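You operate a simulated robot arm through the tools that you are given. There is no shell and no other tool. Be economical: measure what you need, move in short steps, check, and stop when the job is done.

You run a simulated two-armed robot. Do the job below in one go: nothing can be reset, and whatever is moved stays where it is left.

## Task
Measure the brake on the gauge and sort it by its width.
Fine: under the lid with the number on the display; slide the jaw open again and shut the lid.

It is judged by the outcome, as a careful person would: the job done as asked, and still so three seconds after it is handed in. It fails if anything else is knocked over, pushed out of place, dropped, spilled or broken. Lids that push on must go on centred and level and be pressed home; caps that screw on are set level and turned clockwise until they are tight.

## Robot
Two 7-joint arms with fingered hands on one trunk, on a base that drives. Base frame: it is fixed to the floor where the robot stands at the start and does not move with it; the origin is under the middle of the robot, x ahead of it, y to its left, z up; the surface under the hand at the start is at about z = 0.84. Readings come in m, degrees, newtons and seconds.
The left shoulder is at the start at [0.076, 0.182, 1.122], the right one opposite. With the tool pointing down near the work surface each hand reaches from about 0.44 to 0.84 m from the robot's upright axis, wherever it stands, measured 20 degrees to its own side. Places, roughly: gauge jaw [0.5, -0.1, 0.9]; ski brake [0.5, -1.25, 0.75]. Payload 3.8 kg a hand.
The tool frame of a hand sits at the grasp point between the pads (the TCP): z along the fingers, y along the line on which they close. The tips reach 0.03 m beyond it. The gripper opens to 0.104 m. The gripper's body begins 0.035 m behind the TCP. The gripper is a hand of 4 fingers: y runs from the thumb to the fingers, the wrist lies at [-0.017, -0.104, -0.178] in the tool frame.
Orientation is told as [roll, pitch, yaw] about the base's x, y, z axes, in that order, counted from this pose: with the fingers straight down and the wrist toward the robot, the tool's x, y and z point along [0, 1, 0], [1, 0, 0] and [0, 0, -1] of the base frame.

## Interface
- The arms move only by the tool arm_command. It takes "left_targets", "right_targets" or both (then of equal length, played together; a hand with none holds still); each is a list of rows, each a list of 6 numbers: the shift along the tool's x, y, z in m, then the turn, a rotation vector about the tool's x, y, z in degrees. In form: [[x, y, z, wx, wy, wz], ...]. A call has 1 to 20 rows; each row is the pose to reach, as a shift and turn from the pose commanded when the call began, along the tool's axes at that moment. Each row takes 0.2 s and may step no farther than 0.05 m and 8.6 degrees from the row before; otherwise, the whole call is refused. Where a pose cannot be reached the arm comes as near as it can. A force on the tool above 40 N (or 10 N above the force at the start of the call, whichever is more), or a blocked arm, ends the call early, and 0.2 s more pass. In this call time passes only in rows, and 0.2 s behind the last. It gives the time, the measured TCP pose, the force on the tool (base axes), the opening and the grip force at its end, in the units of the frame above (readings bear some noise), with the torque about the TCP (base axes, N m) and any sound that the robot's microphone picked up.
- Cameras (640 x 400 px; columns grow to the right, rows downward): "scene" is now at [0.1645, -0.0425, 1.3131]; the picture's right is [-0.45, -0.89, 0.00], its down [-0.40, 0.20, -0.89] and it looks along [0.80, -0.40, -0.45] (base axes); focal length 214 px, centre (320, 200). "left" rides on the left gripper at [-0.066, -0.09, -0.126] in its tool frame; the picture's right is [-0.78, -0.30, 0.56], its down [0.57, -0.70, 0.42] and it looks along [0.26, 0.65, 0.71] (tool axes); focal length 275 px, centre (320, 200). "right" rides on the right gripper at [0.066, -0.09, -0.126] in its tool frame; the picture's right is [-0.78, 0.30, -0.56], its down [-0.57, -0.70, 0.42] and it looks along [-0.27, 0.65, 0.71] (tool axes); focal length 275 px, centre (320, 200). There is no depth. A picture from a camera that has moved, and an enlarged one, comes with that camera's place and axes in the base frame and with its lens.
- snapshot(camera): a new picture of that camera. It takes no simulated time.
- raise_lower(by): slides the trunk up (or, below 0, down) by that many m; the arms and the scene camera ride with it, the base frame stays. It gives what a move gives, with no picture.
- base_move(legs): drives the robot by 1 to 6 legs, each [ahead, left, turn to the left] in m, m and degrees, along the robot's own axes; the way and the turn of a leg run together, so that a leg with both is an arc; at most 1.5 m and 180 degrees a leg. The arms and the cameras ride along, it lands a little off, and it stops where it bumps. It gives what a move gives.
- set_fingers(index, middle, ring, thumb_bend, thumb_turn, hand): sets how far each is bent, from 0 (flat) to 1 (curled in); at 0.3 the hand is open as for a grip, at 0.7 the pads meet at the TCP. One left out holds its place. A second passes; each finger stops where it meets its share of the squeeze, and holds until it gets a number again. It is the only way to open and close the hand. It gives what a move gives, with no picture; readings hold the bend of each and the force on the fingers (four entries, about 0 where the hand has none), thumb and palm. thumb_turn goes from beside the hand (0) to across from the fingers (1), as for a grip.
- head_to(pan, tilt): turns the head with the scene camera to pan (to the left, within 86 degrees either way) and tilt (down, from -29 to 69), counted from straight ahead of the robot. It gives what a move gives.
- close_up(camera, box): a new picture of the part [left, top, right, bottom] of that camera's present view, enlarged. It takes no simulated time.
- close_job(): hands the job in; it is judged then, once.

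Work in short steps. Places have to be worked out from the pictures, the camera data and where the tool is seen: move nearer, look again, correct. Check each grasp and each placing, and mend what went wrong. You have 120 turns and 100 pictures in all, those below and enlarged ones among them. Open the grippers and draw the arms clear of the work before you hand the job in, unless the task says otherwise; then end with one line.

The tools are called after "Call:" as a command line: name --argument value ..., lists and objects as JSON in quotes. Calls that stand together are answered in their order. arm_command: Moves the arms, as the interface text tells. Its arguments: {"type":"object","properties":{"left_targets":{"type":"array","items":{"type":"array","items":{"type":"number"}}},"right_targets":{"type":"array","items":{"type":"array","items":{"type":"number"}}}},"required":[]} The other tools are called the same way: raise_lower (by) slides the trunk up or down; set_fingers (index, middle, ring, thumb_bend, thumb_turn, hand) moves the fingers one by one; base_move (legs) drives the base; head_to (pan, tilt) turns the head that bears the scene camera; snapshot (camera) takes a picture; close_up (camera, box) takes an enlarged picture of a part of a camera's view; close_job () hands the job in.

At the start:

```text
time: 0.0
left_tool_pos: [0.5546, -0.039, 1.2687]
left_tcp_rot: [0.0, 0.0, 0.1]
left_force: [0.5, -0.5, 0.2]
left_wrist_torque: [-0.01, 0.03, -0.02]
left_opening: 0.1038
left_grasp_force: 0.0
left_shape: jaw
left_bend: [0.3, 0.3, 0.3, 0.3, 0.97]
left_finger forces: [0.0, 0.0, 0.0, 0.1, 0.1, 0.1]
right_tool_pos: [0.396, -0.4456, 1.1139]
right_tcp_rot: [0.0, 0.0, 0.1]
right_force: [0.0, 0.0, 0.2]
right_wrist_torque: [0.0, 0.03, -0.05]
right_opening: 0.1038
right_grasp_force: 0.1
right_shape: jaw
right_bend: [0.3, 0.3, 0.3, 0.3, 0.97]
right_finger forces: [0.0, 0.0, 0.0, 0.1, 0.1, 0.0]
trunk travel left (down, up): [-0.275, 0.481]
robot x, y, heading: [-0.0009, 0.0011, -0.0]
head pan, tilt: [-26.6, 26.9]
```

scene: 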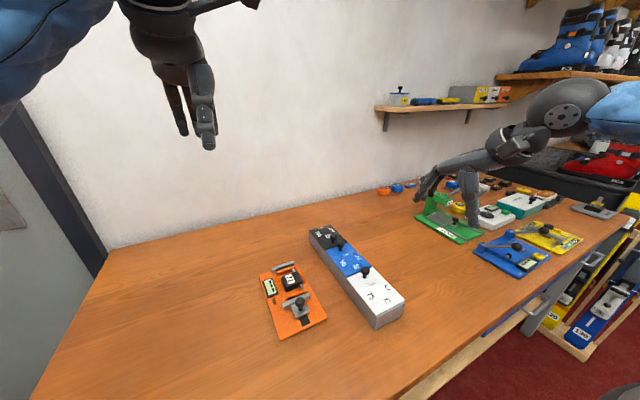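
right: 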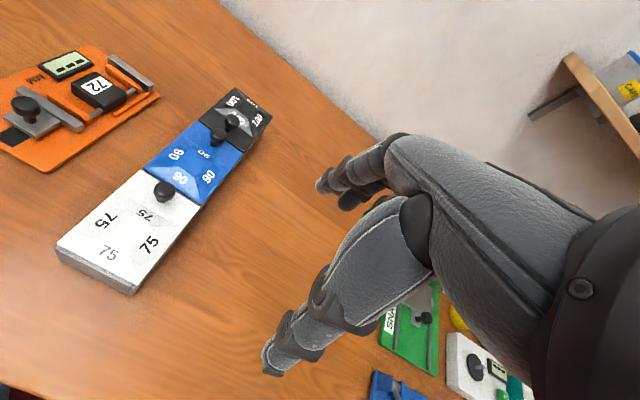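
left: 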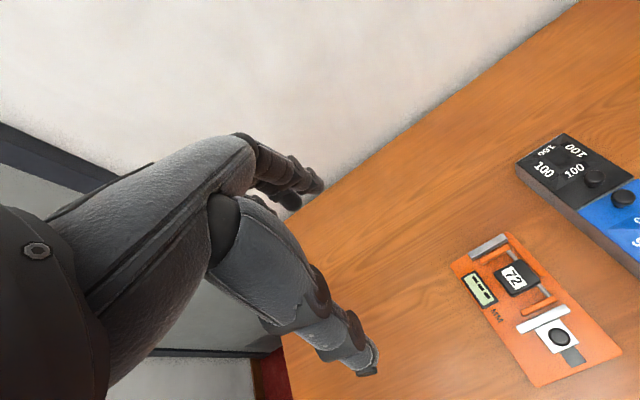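

I see an orange gauge with a display and a three-lid box (75/90/100). I'll take enlarged views of the gauge, the box and the right side where the brake should be.

Call:
close_up --camera "right" --box '[0, 30, 280, 205]'

Call:
close_up --camera "left" --box '[420, 120, 640, 400]'

Call:
close_up --camera "scene" --box '[400, 130, 640, 380]'

Call:
head_to --pan -75 --tilt 35

Call:
snapshot --camera "scene"

```text
2.29 times, centred on (140, 118) of right
camera zoom: at [0.3069, -0.3796, 1.2391], right [0.3, -0.78, 0.56], down [-0.7, -0.57, -0.42], along [0.65, -0.26, -0.71], focal length 629 px, centre (731, 389)
```

zoom: 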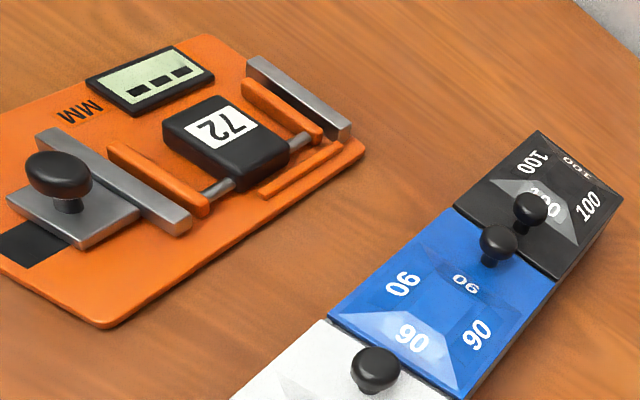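

```text
1.43 times, centred on (530, 260) of left
camera zoom: at [0.4644, -0.1042, 1.3932], right [-0.3, -0.78, -0.56], down [-0.7, 0.57, -0.42], along [0.65, 0.27, -0.71], focal length 393 px, centre (20, 114)
```

zoom: 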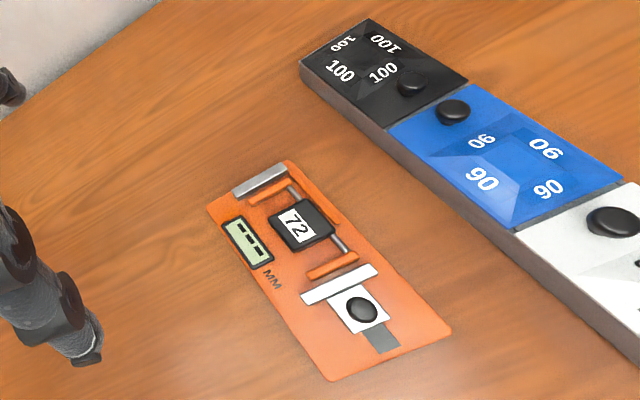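

```text
1.60 times, centred on (520, 255) of scene
camera zoom: at [0.1645, -0.0425, 1.3131], right [-0.45, -0.89, 0.0], down [-0.4, 0.2, -0.89], along [0.8, -0.4, -0.45], focal length 343 px, centre (0, 112)
```

zoom: 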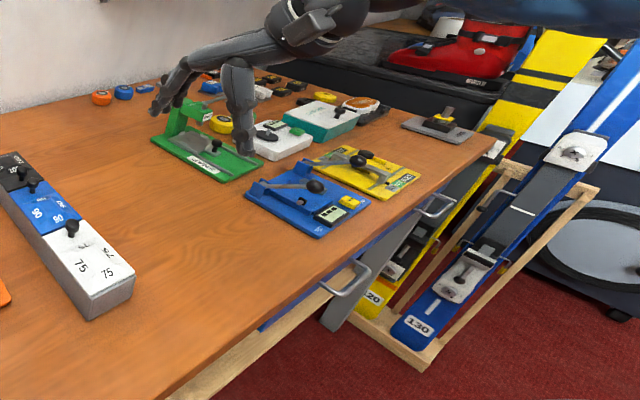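

```text
time: 1.2
left_tool_pos: [0.5535, -0.0387, 1.2677]
left_tcp_rot: [-0.2, 0.0, 0.1]
left_force: [-0.5, 0.2, -0.5]
left_wrist_torque: [0.02, 0.02, -0.02]
left_opening: 0.1039
left_grasp_force: 0.1
left_shape: jaw
left_bend: [0.3, 0.3, 0.3, 0.3, 0.97]
left_finger forces: [0.1, 0.0, 0.0, 0.0, 0.0, 0.1]
right_tool_pos: [0.3963, -0.4447, 1.1129]
right_tcp_rot: [-0.1, 0.0, -0.1]
right_force: [-0.4, -0.1, 1.0]
right_wrist_torque: [0.0, 0.05, 0.01]
right_opening: 0.1038
right_grasp_force: 0.0
right_shape: jaw
right_bend: [0.3, 0.3, 0.3, 0.3, 0.97]
right_finger forces: [0.0, 0.0, 0.0, 0.0, 0.0, 0.0]
trunk travel left (down, up): [-0.275, 0.481]
robot x, y, heading: [-0.0019, -0.0007, 0.1]
head pan, tilt: [-75.0, 35.0]
```

```text
93 pictures are left
camera scene: at [0.1055, -0.0865, 1.3003], right [-0.97, -0.26, 0.0], down [-0.15, 0.55, -0.82], along [0.21, -0.79, -0.57], focal length 214 px, centre (320, 200)
```

scene: 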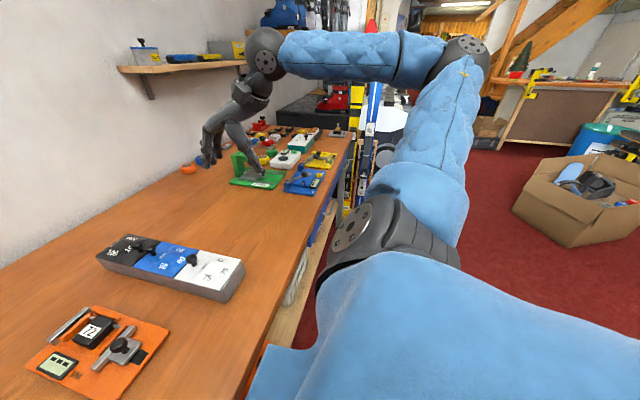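

The gauge already holds a piece labelled 72, while the listed brake place is further right at a lower height. I look closely there before deciding.

Call:
close_up --camera "scene" --box '[220, 110, 400, 222]'

Call:
close_up --camera "scene" --box '[20, 220, 260, 400]'

```text
3.56 times, centred on (310, 166) of scene
camera zoom: at [0.1055, -0.0865, 1.3003], right [-0.97, -0.26, 0.0], down [-0.15, 0.55, -0.82], along [0.21, -0.79, -0.57], focal length 763 px, centre (356, 321)
```

zoom: 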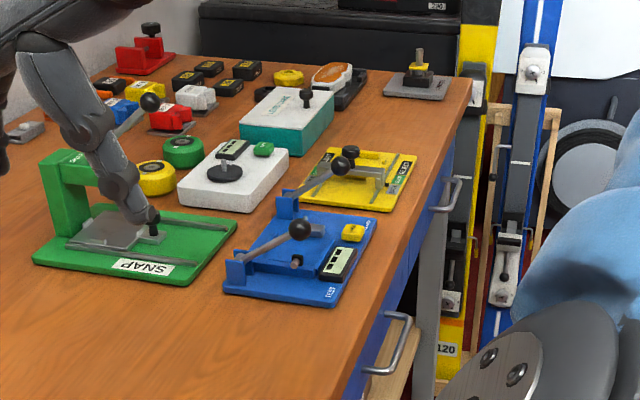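

```text
2.22 times, centred on (140, 310) of scene
camera zoom: at [0.1055, -0.0865, 1.3003], right [-0.97, -0.26, 0.0], down [-0.15, 0.55, -0.82], along [0.21, -0.79, -0.57], focal length 477 px, centre (720, -44)
```

zoom: 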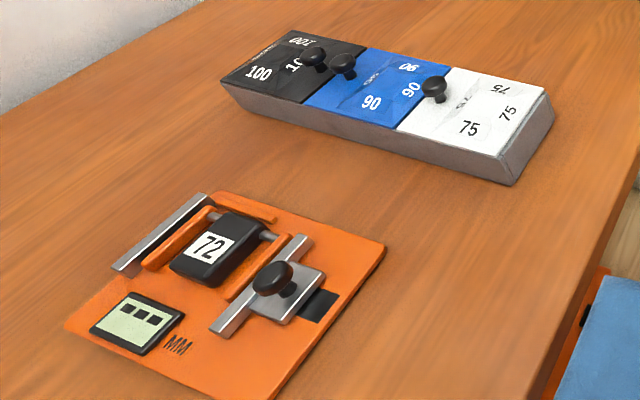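

The gauge holds a brake (arms along x between fixed jaw at x≈0.62 and sliding jaw at x≈0.5, y≈-0.15), the box lies at y≈-0.32 along x. I move the left hand aside and bring the right hand above the gauge for a closer look.

Call:
arm_command --left_targets '[[0.04, 0, 0, 0, 0, 0], [0.08, 0, 0, 0, 0, 0], [0.12, 0, 0, 0, 0, 0], [0.16, 0, 0, 0, 0, 0], [0.2, 0, 0, 0, 0, 0], [0.24, 0, 0, 0, 0, 0], [0.28, 0, 0, 0, 0, 0], [0.28, 0, 0, 0, 0, 0]]' --right_targets '[[0, 0, 0, 0, 0, 0], [0, 0, 0, 0, 0, 0], [0.03, 0, 0, 0, 0, 0], [0.07, 0, 0, 0, 0, 0], [0.11, 0.02, 0, 0, 0, 0], [0.15, 0.04, 0, 0, 0, 0], [0.19, 0.05, 0, 0, 0, 0], [0.22, 0.05, 0, 0, 0, 0]]'

Call:
snapshot --camera "right"

Call:
head_to --pan -25 --tilt 50

Call:
snapshot --camera "scene"

```text
time: 3.0
left_tool_pos: [0.5537, 0.2433, 1.2679]
left_tcp_rot: [0.0, 0.0, 0.0]
left_force: [-0.1, -0.5, 0.0]
left_wrist_torque: [-0.01, 0.03, 0.01]
left_opening: 0.1038
left_grasp_force: 0.0
left_shape: jaw
left_bend: [0.3, 0.3, 0.3, 0.3, 0.97]
left_finger forces: [0.0, 0.0, 0.1, 0.1, 0.0, 0.0]
right_tool_pos: [0.4486, -0.2234, 1.1138]
right_tcp_rot: [0.0, 0.0, 0.1]
right_force: [-0.3, -1.0, 0.5]
right_wrist_torque: [-0.03, 0.02, -0.01]
right_opening: 0.1038
right_grasp_force: 0.1
right_shape: jaw
right_bend: [0.3, 0.3, 0.3, 0.3, 0.97]
right_finger forces: [0.0, 0.0, 0.1, 0.1, 0.0, 0.1]
trunk travel left (down, up): [-0.275, 0.481]
robot x, y, heading: [0.0033, 0.0009, -0.1]
head pan, tilt: [-75.0, 35.0]
```

```text
90 pictures are left
camera right: at [0.3574, -0.1579, 1.2398], right [0.3, -0.78, 0.56], down [-0.7, -0.57, -0.42], along [0.65, -0.26, -0.71], focal length 275 px, centre (320, 200)
```

right: 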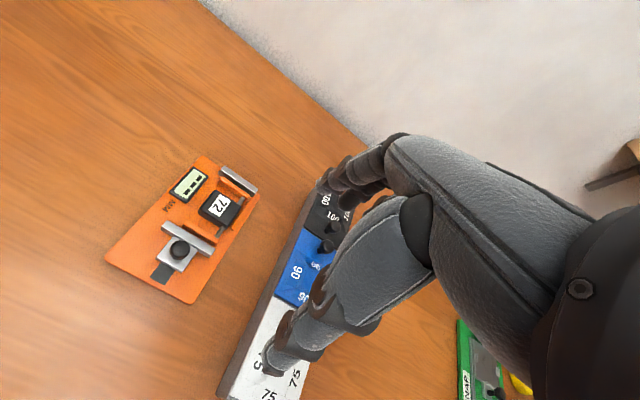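

```text
time: 4.1
left_tool_pos: [0.5539, 0.2419, 1.2693]
left_tcp_rot: [-0.1, 0.0, 0.1]
left_force: [-0.2, 0.7, 0.2]
left_wrist_torque: [-0.01, -0.01, 0.0]
left_opening: 0.1038
left_grasp_force: 0.0
left_shape: jaw
left_bend: [0.3, 0.3, 0.3, 0.3, 0.97]
left_finger forces: [0.0, 0.0, 0.0, 0.1, 0.0, 0.1]
right_tool_pos: [0.4464, -0.2227, 1.1144]
right_tcp_rot: [0.1, 0.0, 0.1]
right_force: [-0.5, -0.5, -0.3]
right_wrist_torque: [0.01, -0.01, 0.03]
right_opening: 0.1036
right_grasp_force: 0.0
right_shape: jaw
right_bend: [0.3, 0.3, 0.3, 0.3, 0.97]
right_finger forces: [0.1, 0.1, 0.0, 0.1, 0.1, 0.0]
trunk travel left (down, up): [-0.275, 0.481]
robot x, y, heading: [0.0032, -0.0015, 0.0]
head pan, tilt: [-25.0, 50.0]
```

```text
89 pictures are left
camera scene: at [0.1524, -0.0339, 1.2786], right [-0.42, -0.91, 0.0], down [-0.69, 0.32, -0.64], along [0.58, -0.27, -0.77], focal length 214 px, centre (320, 200)
```

scene: 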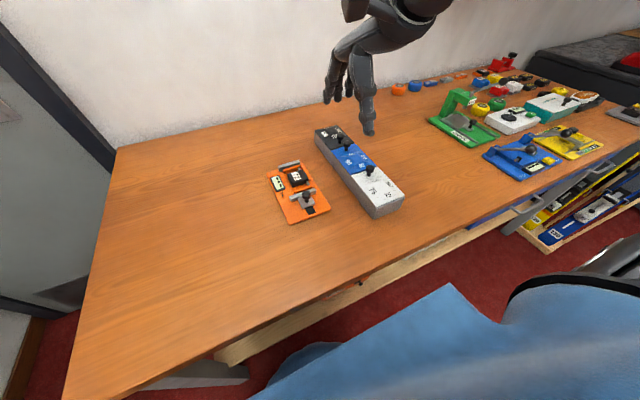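

I zoom the right camera on the gauge to see the jaw, knob and brake.

Call:
close_up --camera "right" --box '[90, 140, 282, 310]'

Call:
close_up --camera "scene" --box '[250, 110, 420, 230]'

```text
2.35 times, centred on (186, 225) of right
camera zoom: at [0.3573, -0.1587, 1.2398], right [0.3, -0.78, 0.56], down [-0.7, -0.57, -0.42], along [0.65, -0.26, -0.71], focal length 648 px, centre (635, 141)
```

zoom: 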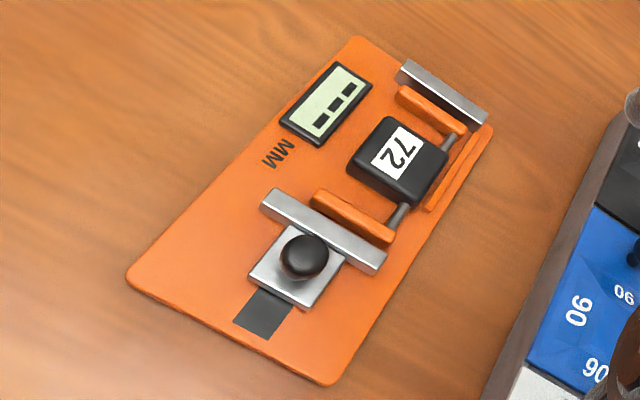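

```text
3.33 times, centred on (335, 170) of scene
camera zoom: at [0.1524, -0.0339, 1.2786], right [-0.42, -0.91, 0.0], down [-0.69, 0.32, -0.64], along [0.58, -0.27, -0.77], focal length 715 px, centre (270, 300)
```

zoom: 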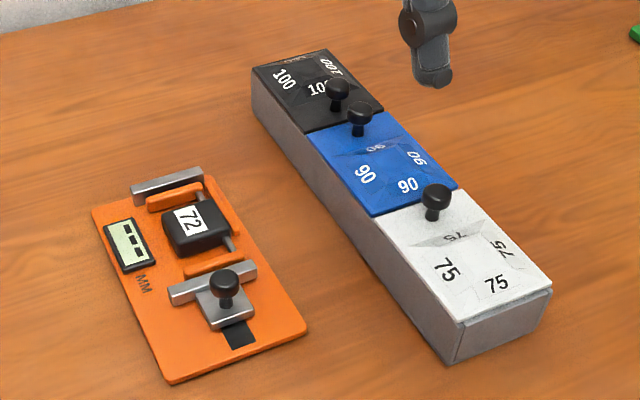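

The sliding jaw travels along +x towards the brake; its knob is at about (0.483, -0.146, 0.873). I move the right hand above the knob, stopping high to look again.

Call:
arm_command --right_targets '[[0.03, 0.01, 0.0, 0, 0, 0], [0.06, 0.03, 0.02, 0, 0, 0], [0.077, 0.035, 0.05, 0, 0, 0], [0.077, 0.035, 0.09, 0, 0, 0], [0.077, 0.035, 0.13, 0, 0, 0], [0.077, 0.035, 0.14, 0, 0, 0]]'

Call:
snapshot --camera "right"

Call:
close_up --camera "scene" --box '[210, 90, 450, 240]'

Call:
snapshot --camera "left"

```text
time: 5.5
left_tool_pos: [0.5547, 0.2411, 1.2683]
left_tcp_rot: [0.0, 0.0, 0.1]
left_force: [-0.4, 0.2, 0.4]
left_wrist_torque: [-0.02, 0.02, 0.02]
left_opening: 0.1036
left_grasp_force: 0.1
left_shape: jaw
left_bend: [0.3, 0.3, 0.3, 0.3, 0.97]
left_finger forces: [0.0, 0.0, 0.1, 0.0, 0.0, 0.1]
right_tool_pos: [0.4811, -0.1497, 0.9731]
right_tcp_rot: [0.1, 0.0, 0.2]
right_force: [-0.6, -0.5, 1.0]
right_wrist_torque: [0.03, -0.01, 0.0]
right_opening: 0.1037
right_grasp_force: 0.1
right_shape: jaw
right_bend: [0.3, 0.3, 0.3, 0.3, 0.97]
right_finger forces: [0.1, 0.0, 0.1, 0.0, 0.0, 0.0]
trunk travel left (down, up): [-0.275, 0.481]
robot x, y, heading: [-0.0007, 0.0038, -0.1]
head pan, tilt: [-25.0, 50.0]
```

```text
86 pictures are left
camera right: at [0.3913, -0.0836, 1.0988], right [0.3, -0.78, 0.56], down [-0.7, -0.57, -0.43], along [0.65, -0.26, -0.71], focal length 275 px, centre (320, 200)
```

right: 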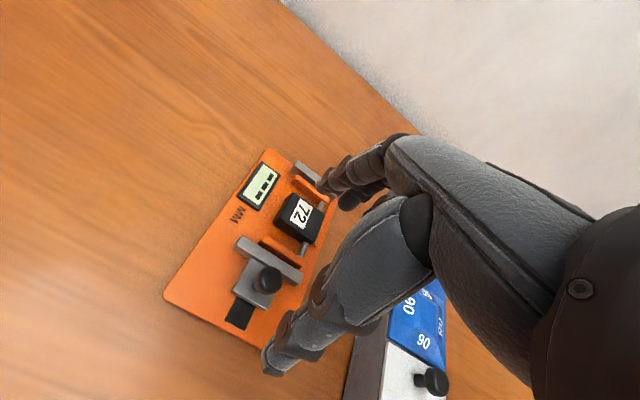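

```text
2.67 times, centred on (330, 165) of scene
camera zoom: at [0.1523, -0.0339, 1.2787], right [-0.42, -0.91, 0.0], down [-0.69, 0.32, -0.64], along [0.58, -0.27, -0.77], focal length 572 px, centre (293, 293)
```

zoom: 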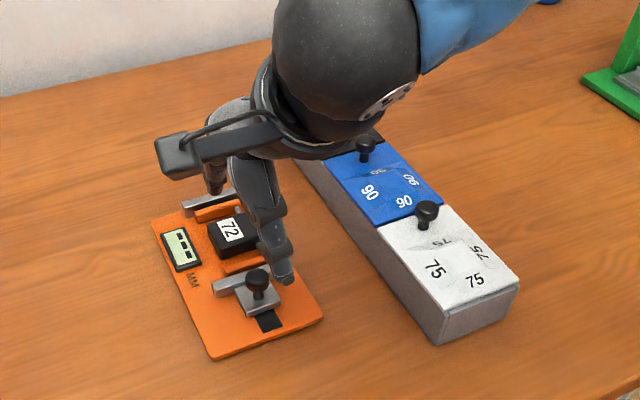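

```text
84 pictures are left
camera left: at [0.4639, 0.1757, 1.3943], right [-0.3, -0.78, -0.56], down [-0.7, 0.57, -0.42], along [0.65, 0.27, -0.71], focal length 275 px, centre (320, 200)
```

left: 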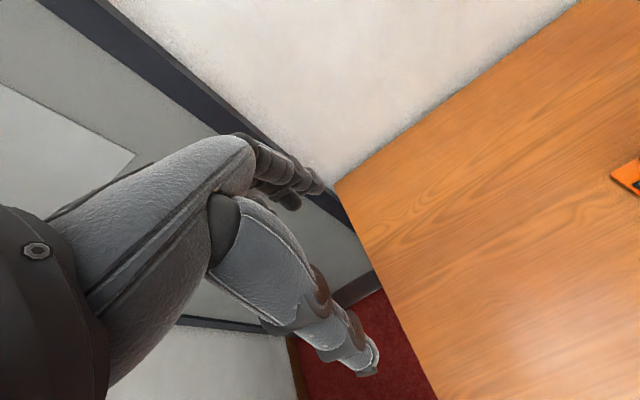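

The knob is confirmed near (0.484, -0.150, 0.872). I narrow the hand so it will cage the knob without touching the brake, then look.

Call:
set_fingers --hand "right" --index 0.53 --middle 0.53 --ring 0.53 --thumb_bend 0.53 --thumb_turn 1

Call:
arm_command --right_targets '[[0, 0.003, 0.02, 0, 0, 0], [0, 0.003, 0.04, 0, 0, 0]]'

Call:
snapshot --camera "right"

Call:
close_up --camera "scene" --box '[250, 120, 378, 220]'

```text
time: 6.5
left_tool_pos: [0.5547, 0.2415, 1.2689]
left_tcp_rot: [0.0, 0.0, 0.1]
left_force: [0.4, -0.5, 0.0]
left_wrist_torque: [-0.01, 0.03, -0.01]
left_opening: 0.1038
left_grasp_force: 0.2
left_shape: jaw
left_bend: [0.3, 0.3, 0.3, 0.3, 0.97]
left_finger forces: [0.0, 0.1, 0.0, 0.0, 0.0, 0.1]
right_tool_pos: [0.4809, -0.1492, 0.9732]
right_tcp_rot: [0.1, 0.0, 0.1]
right_force: [-0.1, 0.0, -0.4]
right_wrist_torque: [-0.01, 0.01, -0.01]
right_opening: 0.0467
right_grasp_force: 0.1
right_shape: fingers
right_bend: [0.53, 0.53, 0.53, 0.53, 1.0]
right_finger forces: [0.0, 0.1, 0.1, 0.1, 0.1, 0.0]
trunk travel left (down, up): [-0.275, 0.481]
robot x, y, heading: [-0.0015, 0.0013, 0.1]
head pan, tilt: [-25.0, 50.0]
```

```text
time: 7.1
left_tool_pos: [0.5543, 0.2414, 1.2674]
left_tcp_rot: [0.0, 0.0, 0.1]
left_force: [0.6, 0.3, -0.4]
left_wrist_torque: [0.0, -0.02, 0.0]
left_opening: 0.1039
left_grasp_force: 0.0
left_shape: jaw
left_bend: [0.3, 0.3, 0.3, 0.3, 0.97]
left_finger forces: [0.0, 0.1, 0.0, 0.1, 0.0, 0.1]
right_tool_pos: [0.4815, -0.1488, 0.9325]
right_tcp_rot: [-0.1, 0.1, 0.0]
right_force: [0.5, -0.8, -0.2]
right_wrist_torque: [-0.02, 0.0, 0.01]
right_opening: 0.0464
right_grasp_force: 0.0
right_shape: fingers
right_bend: [0.53, 0.53, 0.53, 0.53, 1.0]
right_finger forces: [0.0, 0.0, 0.1, 0.1, 0.0, 0.0]
trunk travel left (down, up): [-0.275, 0.481]
robot x, y, heading: [0.001, 0.0001, 0.0]
head pan, tilt: [-25.0, 50.0]
```

```text
83 pictures are left
camera right: at [0.3928, -0.0829, 1.0586], right [0.3, -0.78, 0.56], down [-0.7, -0.57, -0.42], along [0.65, -0.26, -0.71], focal length 275 px, centre (320, 200)
```

right: 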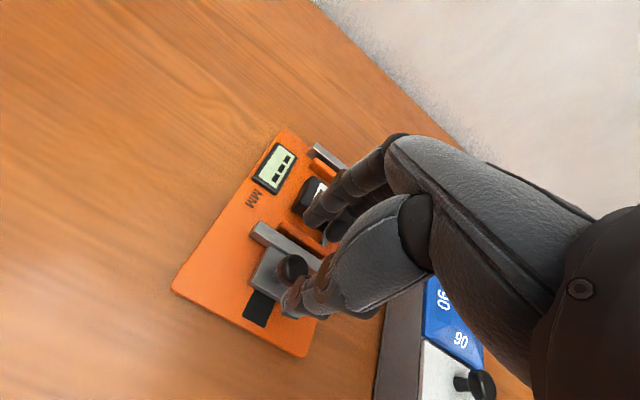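

```text
4.00 times, centred on (314, 170) of scene
camera zoom: at [0.1526, -0.0339, 1.2786], right [-0.42, -0.91, 0.0], down [-0.69, 0.32, -0.64], along [0.58, -0.27, -0.77], focal length 858 px, centre (344, 320)
```

zoom: 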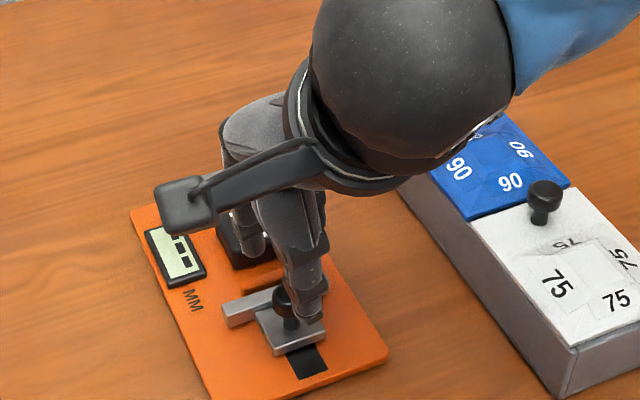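

The thumb sits on the robot side of the knob and the fingers will be beyond it. I lower by 3 cm.

Call:
arm_command --right_targets '[[0, 0, 0.01, 0, 0, 0], [0, 0, 0.02, 0, 0, 0], [0, 0, 0.029, 0, 0, 0]]'

Call:
close_up --camera "right" --box '[200, 120, 400, 360]'

Call:
close_up --camera "scene" --box '[250, 120, 378, 220]'

```text
time: 7.9
left_tool_pos: [0.5551, 0.2424, 1.2688]
left_tcp_rot: [0.0, 0.0, 0.2]
left_force: [0.1, 0.0, 0.4]
left_wrist_torque: [-0.01, -0.02, -0.02]
left_opening: 0.1038
left_grasp_force: 0.0
left_shape: jaw
left_bend: [0.3, 0.3, 0.3, 0.3, 0.97]
left_finger forces: [0.0, 0.1, 0.1, 0.1, 0.1, 0.0]
right_tool_pos: [0.4837, -0.1479, 0.9054]
right_tcp_rot: [0.0, 0.0, 0.1]
right_force: [-0.4, 0.5, 0.6]
right_wrist_torque: [-0.03, -0.01, 0.01]
right_opening: 0.0462
right_grasp_force: 0.2
right_shape: fingers
right_bend: [0.53, 0.53, 0.53, 0.53, 1.0]
right_finger forces: [0.1, 0.0, 0.0, 0.0, 0.1, 0.0]
trunk travel left (down, up): [-0.275, 0.481]
robot x, y, heading: [0.0041, 0.0025, 0.1]
head pan, tilt: [-25.0, 50.0]
```

```text
1.67 times, centred on (300, 240) of right
camera zoom: at [0.3943, -0.0826, 1.0297], right [0.3, -0.78, 0.56], down [-0.7, -0.57, -0.42], along [0.65, -0.26, -0.71], focal length 459 px, centre (353, 133)
```

zoom: 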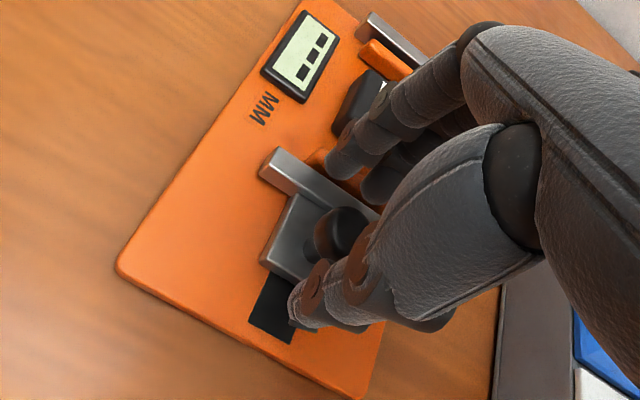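

```text
4.00 times, centred on (314, 170) of scene
camera zoom: at [0.1527, -0.0339, 1.2786], right [-0.42, -0.91, 0.0], down [-0.69, 0.32, -0.64], along [0.58, -0.27, -0.77], focal length 858 px, centre (344, 320)
```

zoom: 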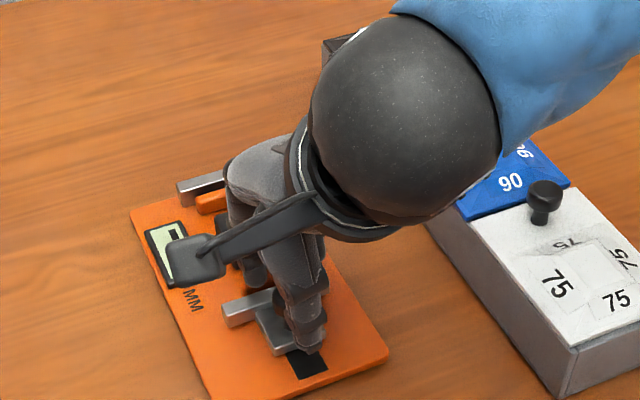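

The knob is caged with no contact. I close gently on it so fingers stay clear of the brake.

Call:
set_fingers --hand "right" --index 0.62 --middle 0.62 --ring 0.62 --thumb_bend 0.62

Call:
close_up --camera "right" --box '[200, 120, 400, 360]'

```text
time: 8.9
left_tool_pos: [0.5536, 0.2419, 1.2683]
left_tcp_rot: [0.0, 0.0, 0.1]
left_force: [0.3, -0.2, -0.1]
left_wrist_torque: [0.0, -0.01, 0.0]
left_opening: 0.1038
left_grasp_force: 0.0
left_shape: jaw
left_bend: [0.3, 0.3, 0.3, 0.3, 0.97]
left_finger forces: [0.0, 0.0, 0.0, 0.1, 0.0, 0.0]
right_tool_pos: [0.4838, -0.1479, 0.9045]
right_tcp_rot: [0.0, 0.0, 0.0]
right_force: [-0.4, 0.0, -0.9]
right_wrist_torque: [0.01, 0.01, 0.0]
right_opening: 0.0247
right_grasp_force: 1.0
right_shape: fingers
right_bend: [0.62, 0.62, 0.62, 0.61, 1.0]
right_finger forces: [0.1, 0.1, 0.0, 0.0, 0.7, 0.0]
trunk travel left (down, up): [-0.275, 0.481]
robot x, y, heading: [-0.0035, 0.0033, 0.1]
head pan, tilt: [-25.0, 50.0]
```

```text
1.67 times, centred on (300, 240) of right
camera zoom: at [0.3941, -0.0825, 1.0299], right [0.3, -0.78, 0.56], down [-0.7, -0.57, -0.42], along [0.65, -0.26, -0.71], focal length 459 px, centre (353, 133)
```

zoom: 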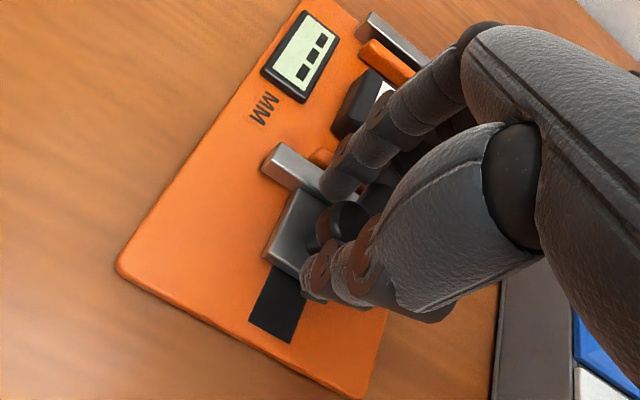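

Knob is held lightly (thumb in contact, 0.7 N). I slide +x in small steps until the jaw meets the brake.

Call:
arm_command --right_targets '[[0, 0.003, 0, 0, 0, 0], [0, 0.006, 0, 0, 0, 0], [0, 0.009, 0, 0, 0, 0], [0, 0.012, 0, 0, 0, 0]]'

Call:
close_up --camera "right" --box '[200, 120, 400, 360]'

```text
time: 9.9
left_tool_pos: [0.5522, 0.2416, 1.2698]
left_tcp_rot: [-0.1, 0.0, 0.1]
left_force: [-0.2, 1.2, -0.1]
left_wrist_torque: [0.02, 0.01, 0.0]
left_opening: 0.1036
left_grasp_force: 0.1
left_shape: jaw
left_bend: [0.3, 0.3, 0.3, 0.3, 0.97]
left_finger forces: [0.0, 0.0, 0.1, 0.0, 0.1, 0.0]
right_tool_pos: [0.4966, -0.1478, 0.9049]
right_tcp_rot: [0.1, 0.0, 0.1]
right_force: [-1.8, -0.8, 0.6]
right_wrist_torque: [0.01, 0.09, 0.01]
right_opening: 0.0267
right_grasp_force: 1.1
right_shape: fingers
right_bend: [0.62, 0.62, 0.62, 0.6, 1.0]
right_finger forces: [0.1, 0.0, 0.0, 0.0, 2.8, 0.0]
trunk travel left (down, up): [-0.275, 0.481]
robot x, y, heading: [0.0009, -0.0013, -0.1]
head pan, tilt: [-25.0, 50.0]
```

```text
1.67 times, centred on (300, 240) of right
camera zoom: at [0.4064, -0.082, 1.0302], right [0.3, -0.78, 0.56], down [-0.7, -0.57, -0.42], along [0.65, -0.26, -0.71], focal length 459 px, centre (353, 133)
```

zoom: 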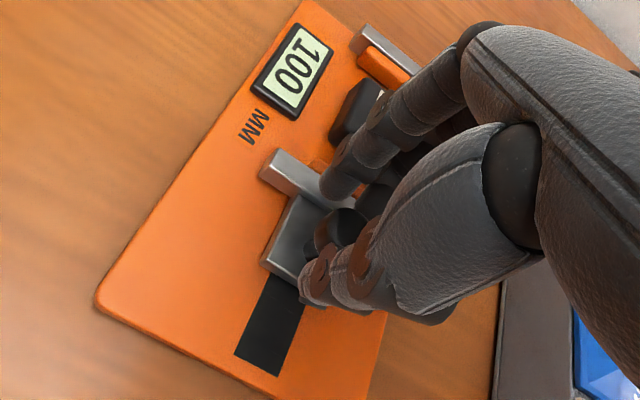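

The display reads 100, but the contact force is small; I push a bit further to be sure the jaw is seated on the brake.

Call:
arm_command --right_targets '[[0, 0.003, 0, 0, 0, 0], [0, 0.006, 0, 0, 0, 0]]'

Call:
close_up --camera "right" --box '[200, 120, 400, 360]'

```text
time: 10.5
left_tool_pos: [0.5534, 0.2425, 1.2697]
left_tcp_rot: [0.1, 0.0, 0.1]
left_force: [-0.1, 0.2, 0.3]
left_wrist_torque: [-0.01, 0.0, 0.0]
left_opening: 0.1037
left_grasp_force: 0.1
left_shape: jaw
left_bend: [0.3, 0.3, 0.3, 0.3, 0.97]
left_finger forces: [0.1, 0.0, 0.0, 0.0, 0.1, 0.0]
right_tool_pos: [0.5021, -0.1481, 0.9046]
right_tcp_rot: [0.0, 0.0, 0.1]
right_force: [-6.4, 1.2, 2.0]
right_wrist_torque: [0.02, 0.19, -0.03]
right_opening: 0.0311
right_grasp_force: 3.1
right_shape: fingers
right_bend: [0.62, 0.62, 0.62, 0.57, 1.0]
right_finger forces: [0.0, 0.0, 0.1, 0.0, 6.3, 0.0]
trunk travel left (down, up): [-0.275, 0.481]
robot x, y, heading: [0.0014, 0.0001, 0.0]
head pan, tilt: [-25.0, 50.0]
```

```text
1.67 times, centred on (300, 240) of right
camera zoom: at [0.4119, -0.0824, 1.0304], right [0.3, -0.78, 0.56], down [-0.7, -0.57, -0.42], along [0.65, -0.26, -0.71], focal length 459 px, centre (353, 133)
```

zoom: 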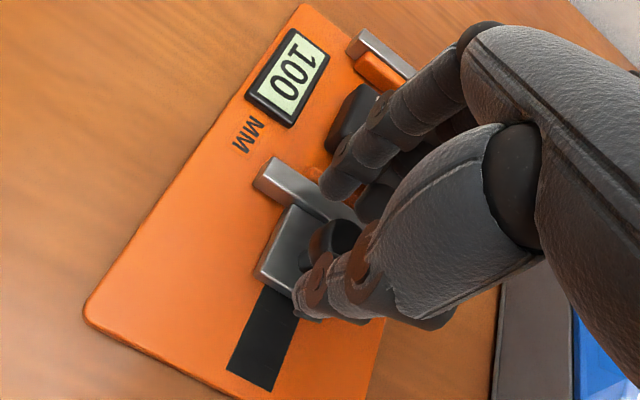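

It stays at 100 with 6 N of pressure, so the brake belongs under the black lid. I pull the knob back to open the jaw.

Call:
arm_command --right_targets '[[0, -0.008, 0, 0, 0, 0], [0, -0.016, 0, 0, 0, 0], [0, -0.024, 0, 0, 0, 0], [0, -0.032, 0, 0, 0, 0], [0, -0.04, 0, 0, 0, 0]]'

Call:
close_up --camera "right" --box '[200, 80, 400, 320]'

```text
time: 11.7
left_tool_pos: [0.5557, 0.2415, 1.2679]
left_tcp_rot: [0.0, 0.1, 0.1]
left_force: [0.3, 0.1, -0.2]
left_wrist_torque: [0.03, -0.02, -0.02]
left_opening: 0.1038
left_grasp_force: 0.1
left_shape: jaw
left_bend: [0.3, 0.3, 0.3, 0.3, 0.97]
left_finger forces: [0.0, 0.0, 0.0, 0.0, 0.1, 0.0]
right_tool_pos: [0.4643, -0.1479, 0.905]
right_tcp_rot: [0.0, -0.2, 0.0]
right_force: [13.9, -2.0, 1.9]
right_wrist_torque: [-0.05, -0.41, -0.03]
right_opening: 0.0334
right_grasp_force: 6.4
right_shape: fingers
right_bend: [0.54, 0.57, 0.62, 0.62, 1.0]
right_finger forces: [6.5, 5.5, 0.1, 0.0, 0.0, 0.0]
trunk travel left (down, up): [-0.275, 0.481]
robot x, y, heading: [-0.001, 0.0025, 0.1]
head pan, tilt: [-25.0, 50.0]
```

```text
1.67 times, centred on (300, 200) of right
camera zoom: at [0.3745, -0.0829, 1.0309], right [0.29, -0.78, 0.56], down [-0.7, -0.57, -0.43], along [0.65, -0.27, -0.71], focal length 459 px, centre (353, 200)
```

zoom: 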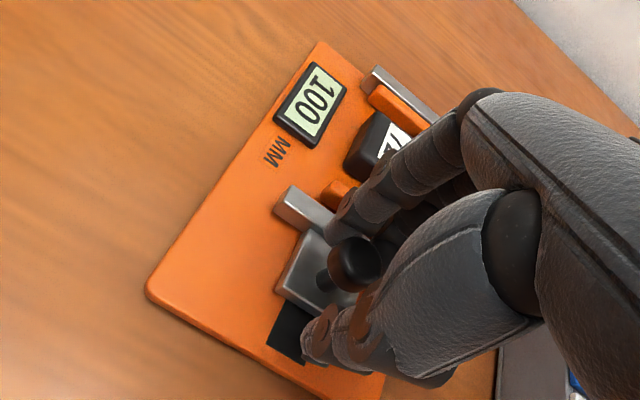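

The jaw is back at its open stop (14 N, gap visible again). I relax, open the hand and lift off.

Call:
arm_command --right_targets '[[0, 0.008, 0, 0, 0, 0], [0, 0.014, 0, 0, 0, 0]]'

Call:
set_fingers --hand "right" --index 0.55 --middle 0.55 --ring 0.55 --thumb_bend 0.5

Call:
arm_command --right_targets '[[0, 0, -0.03, 0, 0, 0], [0, 0, -0.07, 0, 0, 0], [-0.03, 0, -0.11, 0, 0, 0], [-0.06, -0.01, -0.15, 0, 0, 0], [-0.1, -0.02, -0.19, 0, 0, 0], [-0.14, -0.02, -0.21, 0, 0, 0], [-0.18, -0.02, -0.21, 0, 0, 0]]'

Call:
snapshot --camera "right"

Call:
close_up --camera "scene" --box '[250, 110, 420, 230]'

```text
time: 12.3
left_tool_pos: [0.5558, 0.2422, 1.2689]
left_tcp_rot: [0.0, -0.1, 0.1]
left_force: [-0.1, 0.4, -0.1]
left_wrist_torque: [0.01, -0.02, -0.01]
left_opening: 0.1038
left_grasp_force: 0.0
left_shape: jaw
left_bend: [0.3, 0.3, 0.3, 0.3, 0.97]
left_finger forces: [0.0, 0.0, 0.0, 0.0, 0.0, 0.0]
right_tool_pos: [0.4762, -0.1481, 0.9038]
right_tcp_rot: [0.0, 0.2, 0.1]
right_force: [1.2, -0.2, 0.3]
right_wrist_torque: [0.0, -0.05, -0.01]
right_opening: 0.0244
right_grasp_force: 1.1
right_shape: fingers
right_bend: [0.61, 0.62, 0.62, 0.62, 1.0]
right_finger forces: [0.8, 0.7, 0.0, 0.0, 0.1, 0.1]
trunk travel left (down, up): [-0.275, 0.481]
robot x, y, heading: [0.0042, 0.0005, -0.1]
head pan, tilt: [-25.0, 50.0]
```

```text
time: 13.3
left_tool_pos: [0.5535, 0.2423, 1.2685]
left_tcp_rot: [0.0, 0.0, 0.1]
left_force: [0.2, -0.8, 0.8]
left_wrist_torque: [0.0, 0.0, 0.02]
left_opening: 0.1033
left_grasp_force: 0.0
left_shape: jaw
left_bend: [0.3, 0.3, 0.3, 0.3, 0.97]
left_finger forces: [0.0, 0.0, 0.0, 0.0, 0.1, 0.0]
right_tool_pos: [0.4775, -0.1483, 0.9046]
right_tcp_rot: [0.0, 0.0, 0.0]
right_force: [0.7, 0.2, 0.9]
right_wrist_torque: [0.04, 0.0, -0.05]
right_opening: 0.0466
right_grasp_force: 0.1
right_shape: fingers
right_bend: [0.55, 0.55, 0.55, 0.5, 1.0]
right_finger forces: [0.1, 0.0, 0.0, 0.0, 0.1, 0.1]
trunk travel left (down, up): [-0.275, 0.481]
robot x, y, heading: [0.0007, 0.0013, 0.0]
head pan, tilt: [-25.0, 50.0]
```

```text
refused: row 4 steps farther than a row can; nothing moved
```

```text
75 pictures are left
camera right: at [0.3866, -0.0826, 1.0303], right [0.3, -0.78, 0.56], down [-0.7, -0.57, -0.42], along [0.65, -0.26, -0.71], focal length 275 px, centre (320, 200)
```

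right: 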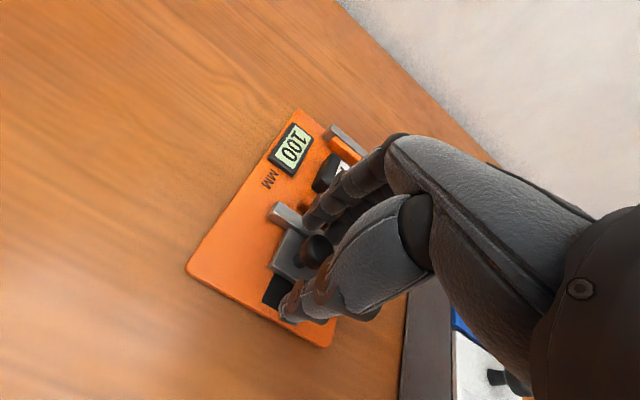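

```text
3.33 times, centred on (335, 170) of scene
camera zoom: at [0.1524, -0.0338, 1.2786], right [-0.42, -0.91, 0.0], down [-0.69, 0.32, -0.64], along [0.58, -0.27, -0.77], focal length 715 px, centre (270, 300)
```

zoom: 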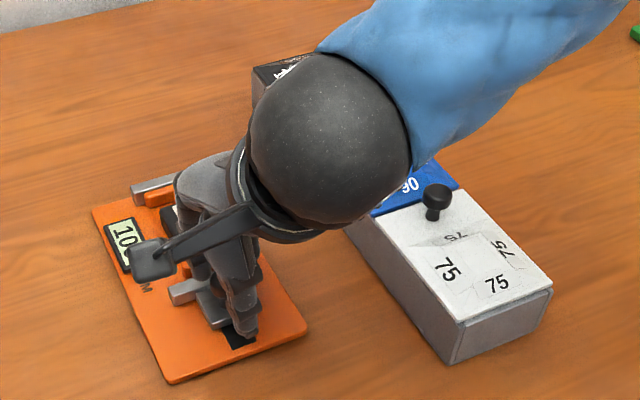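

I lift in smaller steps and move towards the black lid for a look at it.

Call:
arm_command --right_targets '[[0, 0, -0.03, 0, 0, 0], [0, 0, -0.07, 0, 0, 0], [0, 0, -0.11, 0, 0, 0], [-0.03, 0, -0.14, 0, 0, 0], [-0.06, 0, -0.17, 0, 0, 0], [-0.1, -0.01, -0.19, 0, 0, 0], [-0.14, -0.02, -0.2, 0, 0, 0], [-0.16, -0.03, -0.2, 0, 0, 0]]'

Call:
snapshot --camera "right"

Call:
close_up --camera "scene" --box '[250, 90, 420, 210]'

```text
time: 15.1
left_tool_pos: [0.554, 0.2405, 1.2689]
left_tcp_rot: [-0.1, 0.1, 0.0]
left_force: [0.1, -0.9, 0.5]
left_wrist_torque: [0.01, -0.03, 0.03]
left_opening: 0.1038
left_grasp_force: 0.1
left_shape: jaw
left_bend: [0.3, 0.3, 0.3, 0.3, 0.97]
left_finger forces: [0.0, 0.0, 0.1, 0.0, 0.0, 0.0]
right_tool_pos: [0.4473, -0.3113, 1.1061]
right_tcp_rot: [0.0, 0.1, 0.1]
right_force: [-1.1, -0.9, -0.1]
right_wrist_torque: [0.04, 0.01, 0.02]
right_opening: 0.0467
right_grasp_force: 0.0
right_shape: fingers
right_bend: [0.55, 0.55, 0.55, 0.5, 1.0]
right_finger forces: [0.0, 0.0, 0.0, 0.0, 0.0, 0.0]
trunk travel left (down, up): [-0.275, 0.481]
robot x, y, heading: [-0.0006, 0.0009, -0.0]
head pan, tilt: [-25.0, 50.0]
```

```text
73 pictures are left
camera right: at [0.357, -0.2451, 1.231], right [0.3, -0.78, 0.56], down [-0.7, -0.57, -0.42], along [0.65, -0.26, -0.71], focal length 275 px, centre (320, 200)
```

right: 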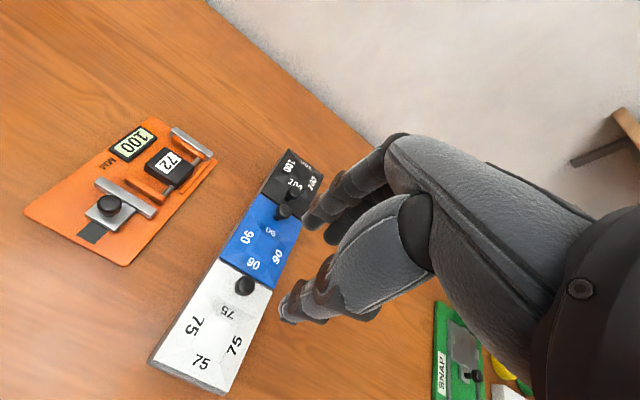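

```text
3.33 times, centred on (335, 150) of scene
camera zoom: at [0.1522, -0.0343, 1.2786], right [-0.42, -0.91, 0.0], down [-0.69, 0.32, -0.64], along [0.58, -0.27, -0.77], focal length 715 px, centre (270, 367)
```

zoom: 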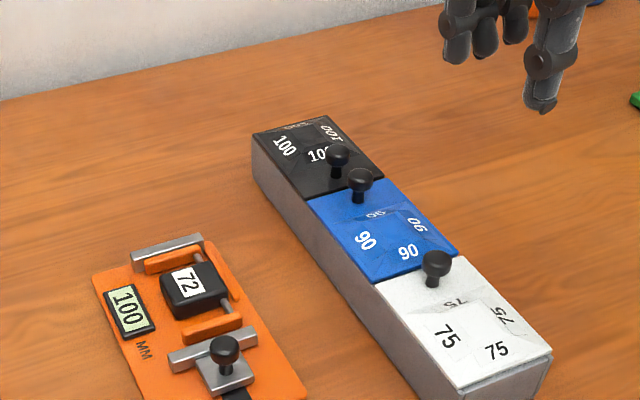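

Triangulating: black knob at about (0.619, -0.317, 0.917), black lid spans x 0.597–0.708, so its hinge should be the far edge. I turn the right hand 90° (thumb/fingers across y) and go above the knob.

Call:
arm_command --right_targets '[[0, 0.015, 0, 0, 0, -8.2], [0, 0.03, 0, 0, 0, -16.4], [0, 0.045, 0, 0, 0, -24.6], [0, 0.06, 0, 0, 0, -32.8], [0, 0.075, 0, 0, 0, -41], [0, 0.09, 0, 0, 0, -49.2], [0, 0.11, 0.0, 0, 0, -57.4], [0, 0.13, 0.0, 0, 0, -65.6], [-0.002, 0.15, 0.02, 0, 0, -73.8], [-0.004, 0.17, 0.04, 0, 0, -82], [-0.006, 0.179, 0.07, 0, 0, -90], [-0.006, 0.179, 0.09, 0, 0, -90]]'

Call:
set_fingers --hand "right" --index 0.5 --middle 0.5 --ring 0.5 --thumb_bend 0.5

Call:
snapshot --camera "right"

Call:
close_up --camera "scene" --box '[250, 90, 420, 210]'

```text
time: 17.7
left_tool_pos: [0.5539, 0.2414, 1.2686]
left_tcp_rot: [-0.1, 0.0, 0.1]
left_force: [-0.4, 0.0, -0.5]
left_wrist_torque: [-0.01, -0.02, 0.0]
left_opening: 0.1038
left_grasp_force: 0.0
left_shape: jaw
left_bend: [0.3, 0.3, 0.3, 0.3, 0.97]
left_finger forces: [0.0, 0.0, 0.1, 0.0, 0.0, 0.0]
right_tool_pos: [0.6243, -0.3148, 1.0147]
right_tcp_rot: [-0.1, -0.1, 90.1]
right_force: [0.2, -0.1, 0.4]
right_wrist_torque: [0.01, 0.01, 0.02]
right_opening: 0.0467
right_grasp_force: 0.0
right_shape: fingers
right_bend: [0.55, 0.55, 0.55, 0.5, 1.0]
right_finger forces: [0.1, 0.1, 0.0, 0.0, 0.0, 0.0]
trunk travel left (down, up): [-0.275, 0.481]
robot x, y, heading: [0.0032, -0.0032, -0.0]
head pan, tilt: [-25.0, 50.0]
```

```text
time: 18.7
left_tool_pos: [0.5535, 0.2416, 1.2686]
left_tcp_rot: [-0.1, 0.0, 0.2]
left_force: [0.0, 0.0, 0.2]
left_wrist_torque: [0.01, -0.01, 0.0]
left_opening: 0.1038
left_grasp_force: 0.0
left_shape: jaw
left_bend: [0.3, 0.3, 0.3, 0.3, 0.97]
left_finger forces: [0.0, 0.1, 0.0, 0.0, 0.0, 0.0]
right_tool_pos: [0.6249, -0.3133, 1.0139]
right_tcp_rot: [0.0, -0.1, 90.0]
right_force: [0.3, -0.1, -0.5]
right_wrist_torque: [-0.01, 0.0, 0.01]
right_opening: 0.053
right_grasp_force: 0.2
right_shape: fingers
right_bend: [0.5, 0.5, 0.5, 0.5, 1.0]
right_finger forces: [0.1, 0.0, 0.0, 0.0, 0.0, 0.0]
trunk travel left (down, up): [-0.275, 0.481]
robot x, y, heading: [0.0001, -0.0002, -0.0]
head pan, tilt: [-25.0, 50.0]
```

```text
71 pictures are left
camera right: at [0.5593, -0.4041, 1.1401], right [0.78, 0.3, 0.56], down [0.57, -0.7, -0.42], along [0.26, 0.65, -0.71], focal length 275 px, centre (320, 200)
```

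right: 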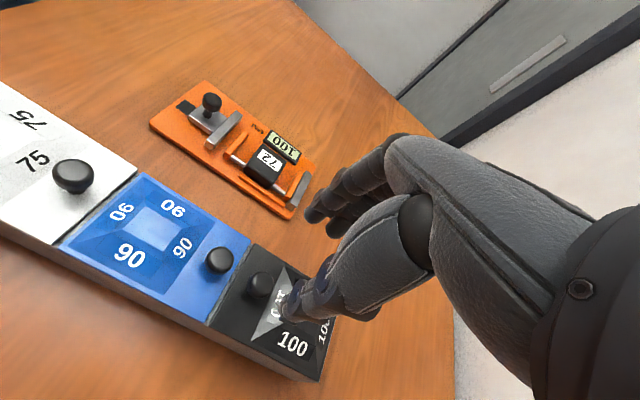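

```text
3.33 times, centred on (335, 150) of scene
camera zoom: at [0.1525, -0.0338, 1.2786], right [-0.42, -0.91, 0.0], down [-0.69, 0.32, -0.64], along [0.58, -0.27, -0.77], focal length 715 px, centre (270, 367)
```

zoom: 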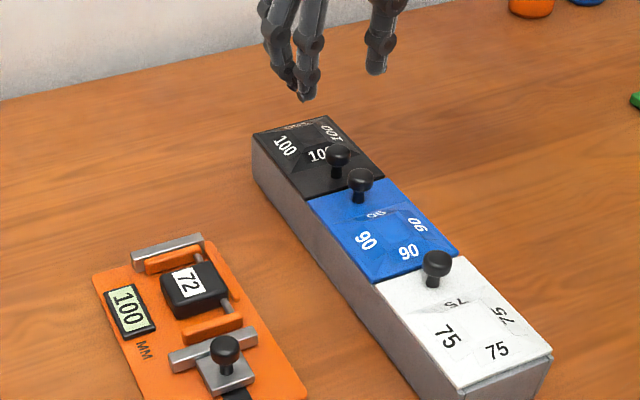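

Knob confirmed at (0.621, -0.318). I descend with the open pinch around it, stopping just above the lid surface.

Call:
arm_command --right_targets '[[0, -0.004, 0.03, 0, 0, 0], [0, -0.004, 0.055, 0, 0, 0], [0, -0.004, 0.07, 0, 0, 0], [0, -0.004, 0.08, 0, 0, 0]]'

Call:
close_up --camera "right" --box '[180, 140, 400, 400]'

Call:
close_up --camera "scene" --box '[290, 90, 400, 170]'

```text
time: 19.7
left_tool_pos: [0.554, 0.2411, 1.2684]
left_tcp_rot: [0.1, 0.1, 0.2]
left_force: [0.3, 0.3, 0.6]
left_wrist_torque: [-0.01, -0.02, 0.02]
left_opening: 0.1037
left_grasp_force: 0.0
left_shape: jaw
left_bend: [0.3, 0.3, 0.3, 0.3, 0.97]
left_finger forces: [0.1, 0.0, 0.0, 0.0, 0.0, 0.0]
right_tool_pos: [0.6253, -0.3183, 0.9349]
right_tcp_rot: [-0.1, -0.1, 90.1]
right_force: [0.4, -1.0, 0.6]
right_wrist_torque: [0.01, -0.03, 0.02]
right_opening: 0.0533
right_grasp_force: 0.1
right_shape: fingers
right_bend: [0.5, 0.5, 0.5, 0.5, 1.0]
right_finger forces: [0.0, 0.1, 0.0, 0.1, 0.1, 0.0]
trunk travel left (down, up): [-0.275, 0.481]
robot x, y, heading: [-0.0023, -0.003, 0.1]
head pan, tilt: [-25.0, 50.0]
```

```text
1.54 times, centred on (290, 270) of right
camera zoom: at [0.559, -0.4088, 1.0603], right [0.78, 0.3, 0.56], down [0.57, -0.7, -0.42], along [0.26, 0.65, -0.71], focal length 424 px, centre (366, 92)
```

zoom: 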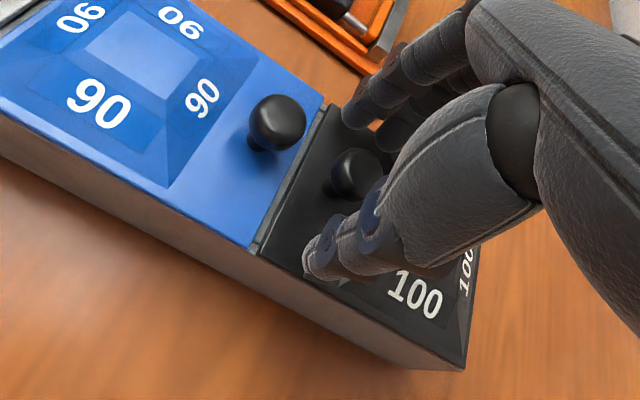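

```text
5.00 times, centred on (345, 130) of scene
camera zoom: at [0.1526, -0.0338, 1.2786], right [-0.42, -0.91, 0.0], down [-0.69, 0.32, -0.64], along [0.58, -0.27, -0.77], focal length 1072 px, centre (195, 550)
```

zoom: 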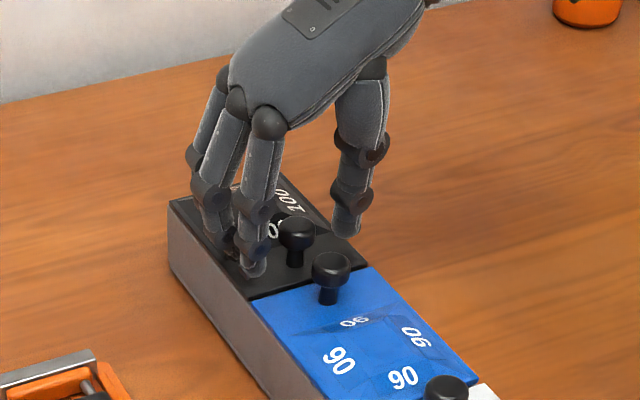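

The knob sits between index and thumb. I close index and thumb on it, middle a bit less.

Call:
set_fingers --hand "right" --index 0.7 --middle 0.66 --ring 0.55 --thumb_bend 0.7

Call:
close_up --camera "scene" --box '[290, 90, 400, 170]'

```text
time: 20.7
left_tool_pos: [0.5547, 0.2424, 1.2692]
left_tcp_rot: [0.1, 0.0, 0.1]
left_force: [0.1, -0.1, -0.4]
left_wrist_torque: [0.01, -0.03, 0.04]
left_opening: 0.1037
left_grasp_force: 0.1
left_shape: jaw
left_bend: [0.3, 0.3, 0.3, 0.3, 0.97]
left_finger forces: [0.1, 0.0, 0.0, 0.0, 0.1, 0.0]
right_tool_pos: [0.6238, -0.3188, 0.9354]
right_tcp_rot: [0.2, -0.1, 90.2]
right_force: [-1.3, -0.6, -1.0]
right_wrist_torque: [-0.04, 0.01, -0.01]
right_opening: 0.0178
right_grasp_force: 5.1
right_shape: fingers
right_bend: [0.64, 0.66, 0.55, 0.65, 1.0]
right_finger forces: [4.9, 0.4, 0.0, 0.1, 4.9, 0.1]
trunk travel left (down, up): [-0.275, 0.481]
robot x, y, heading: [-0.0016, -0.0011, 0.1]
head pan, tilt: [-25.0, 50.0]
```

```text
5.00 times, centred on (345, 130) of scene
camera zoom: at [0.1525, -0.034, 1.2786], right [-0.42, -0.91, 0.0], down [-0.69, 0.32, -0.64], along [0.58, -0.27, -0.77], focal length 1072 px, centre (195, 550)
```

zoom: 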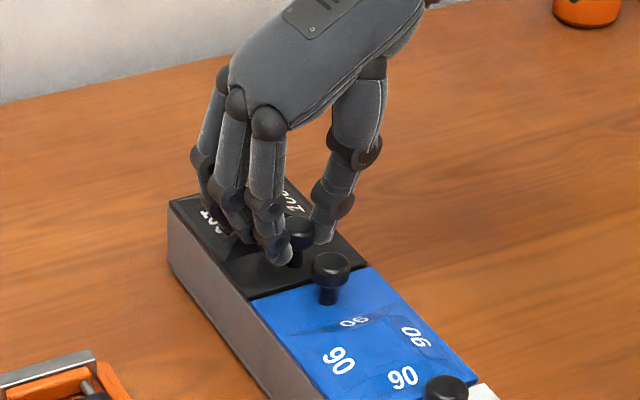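

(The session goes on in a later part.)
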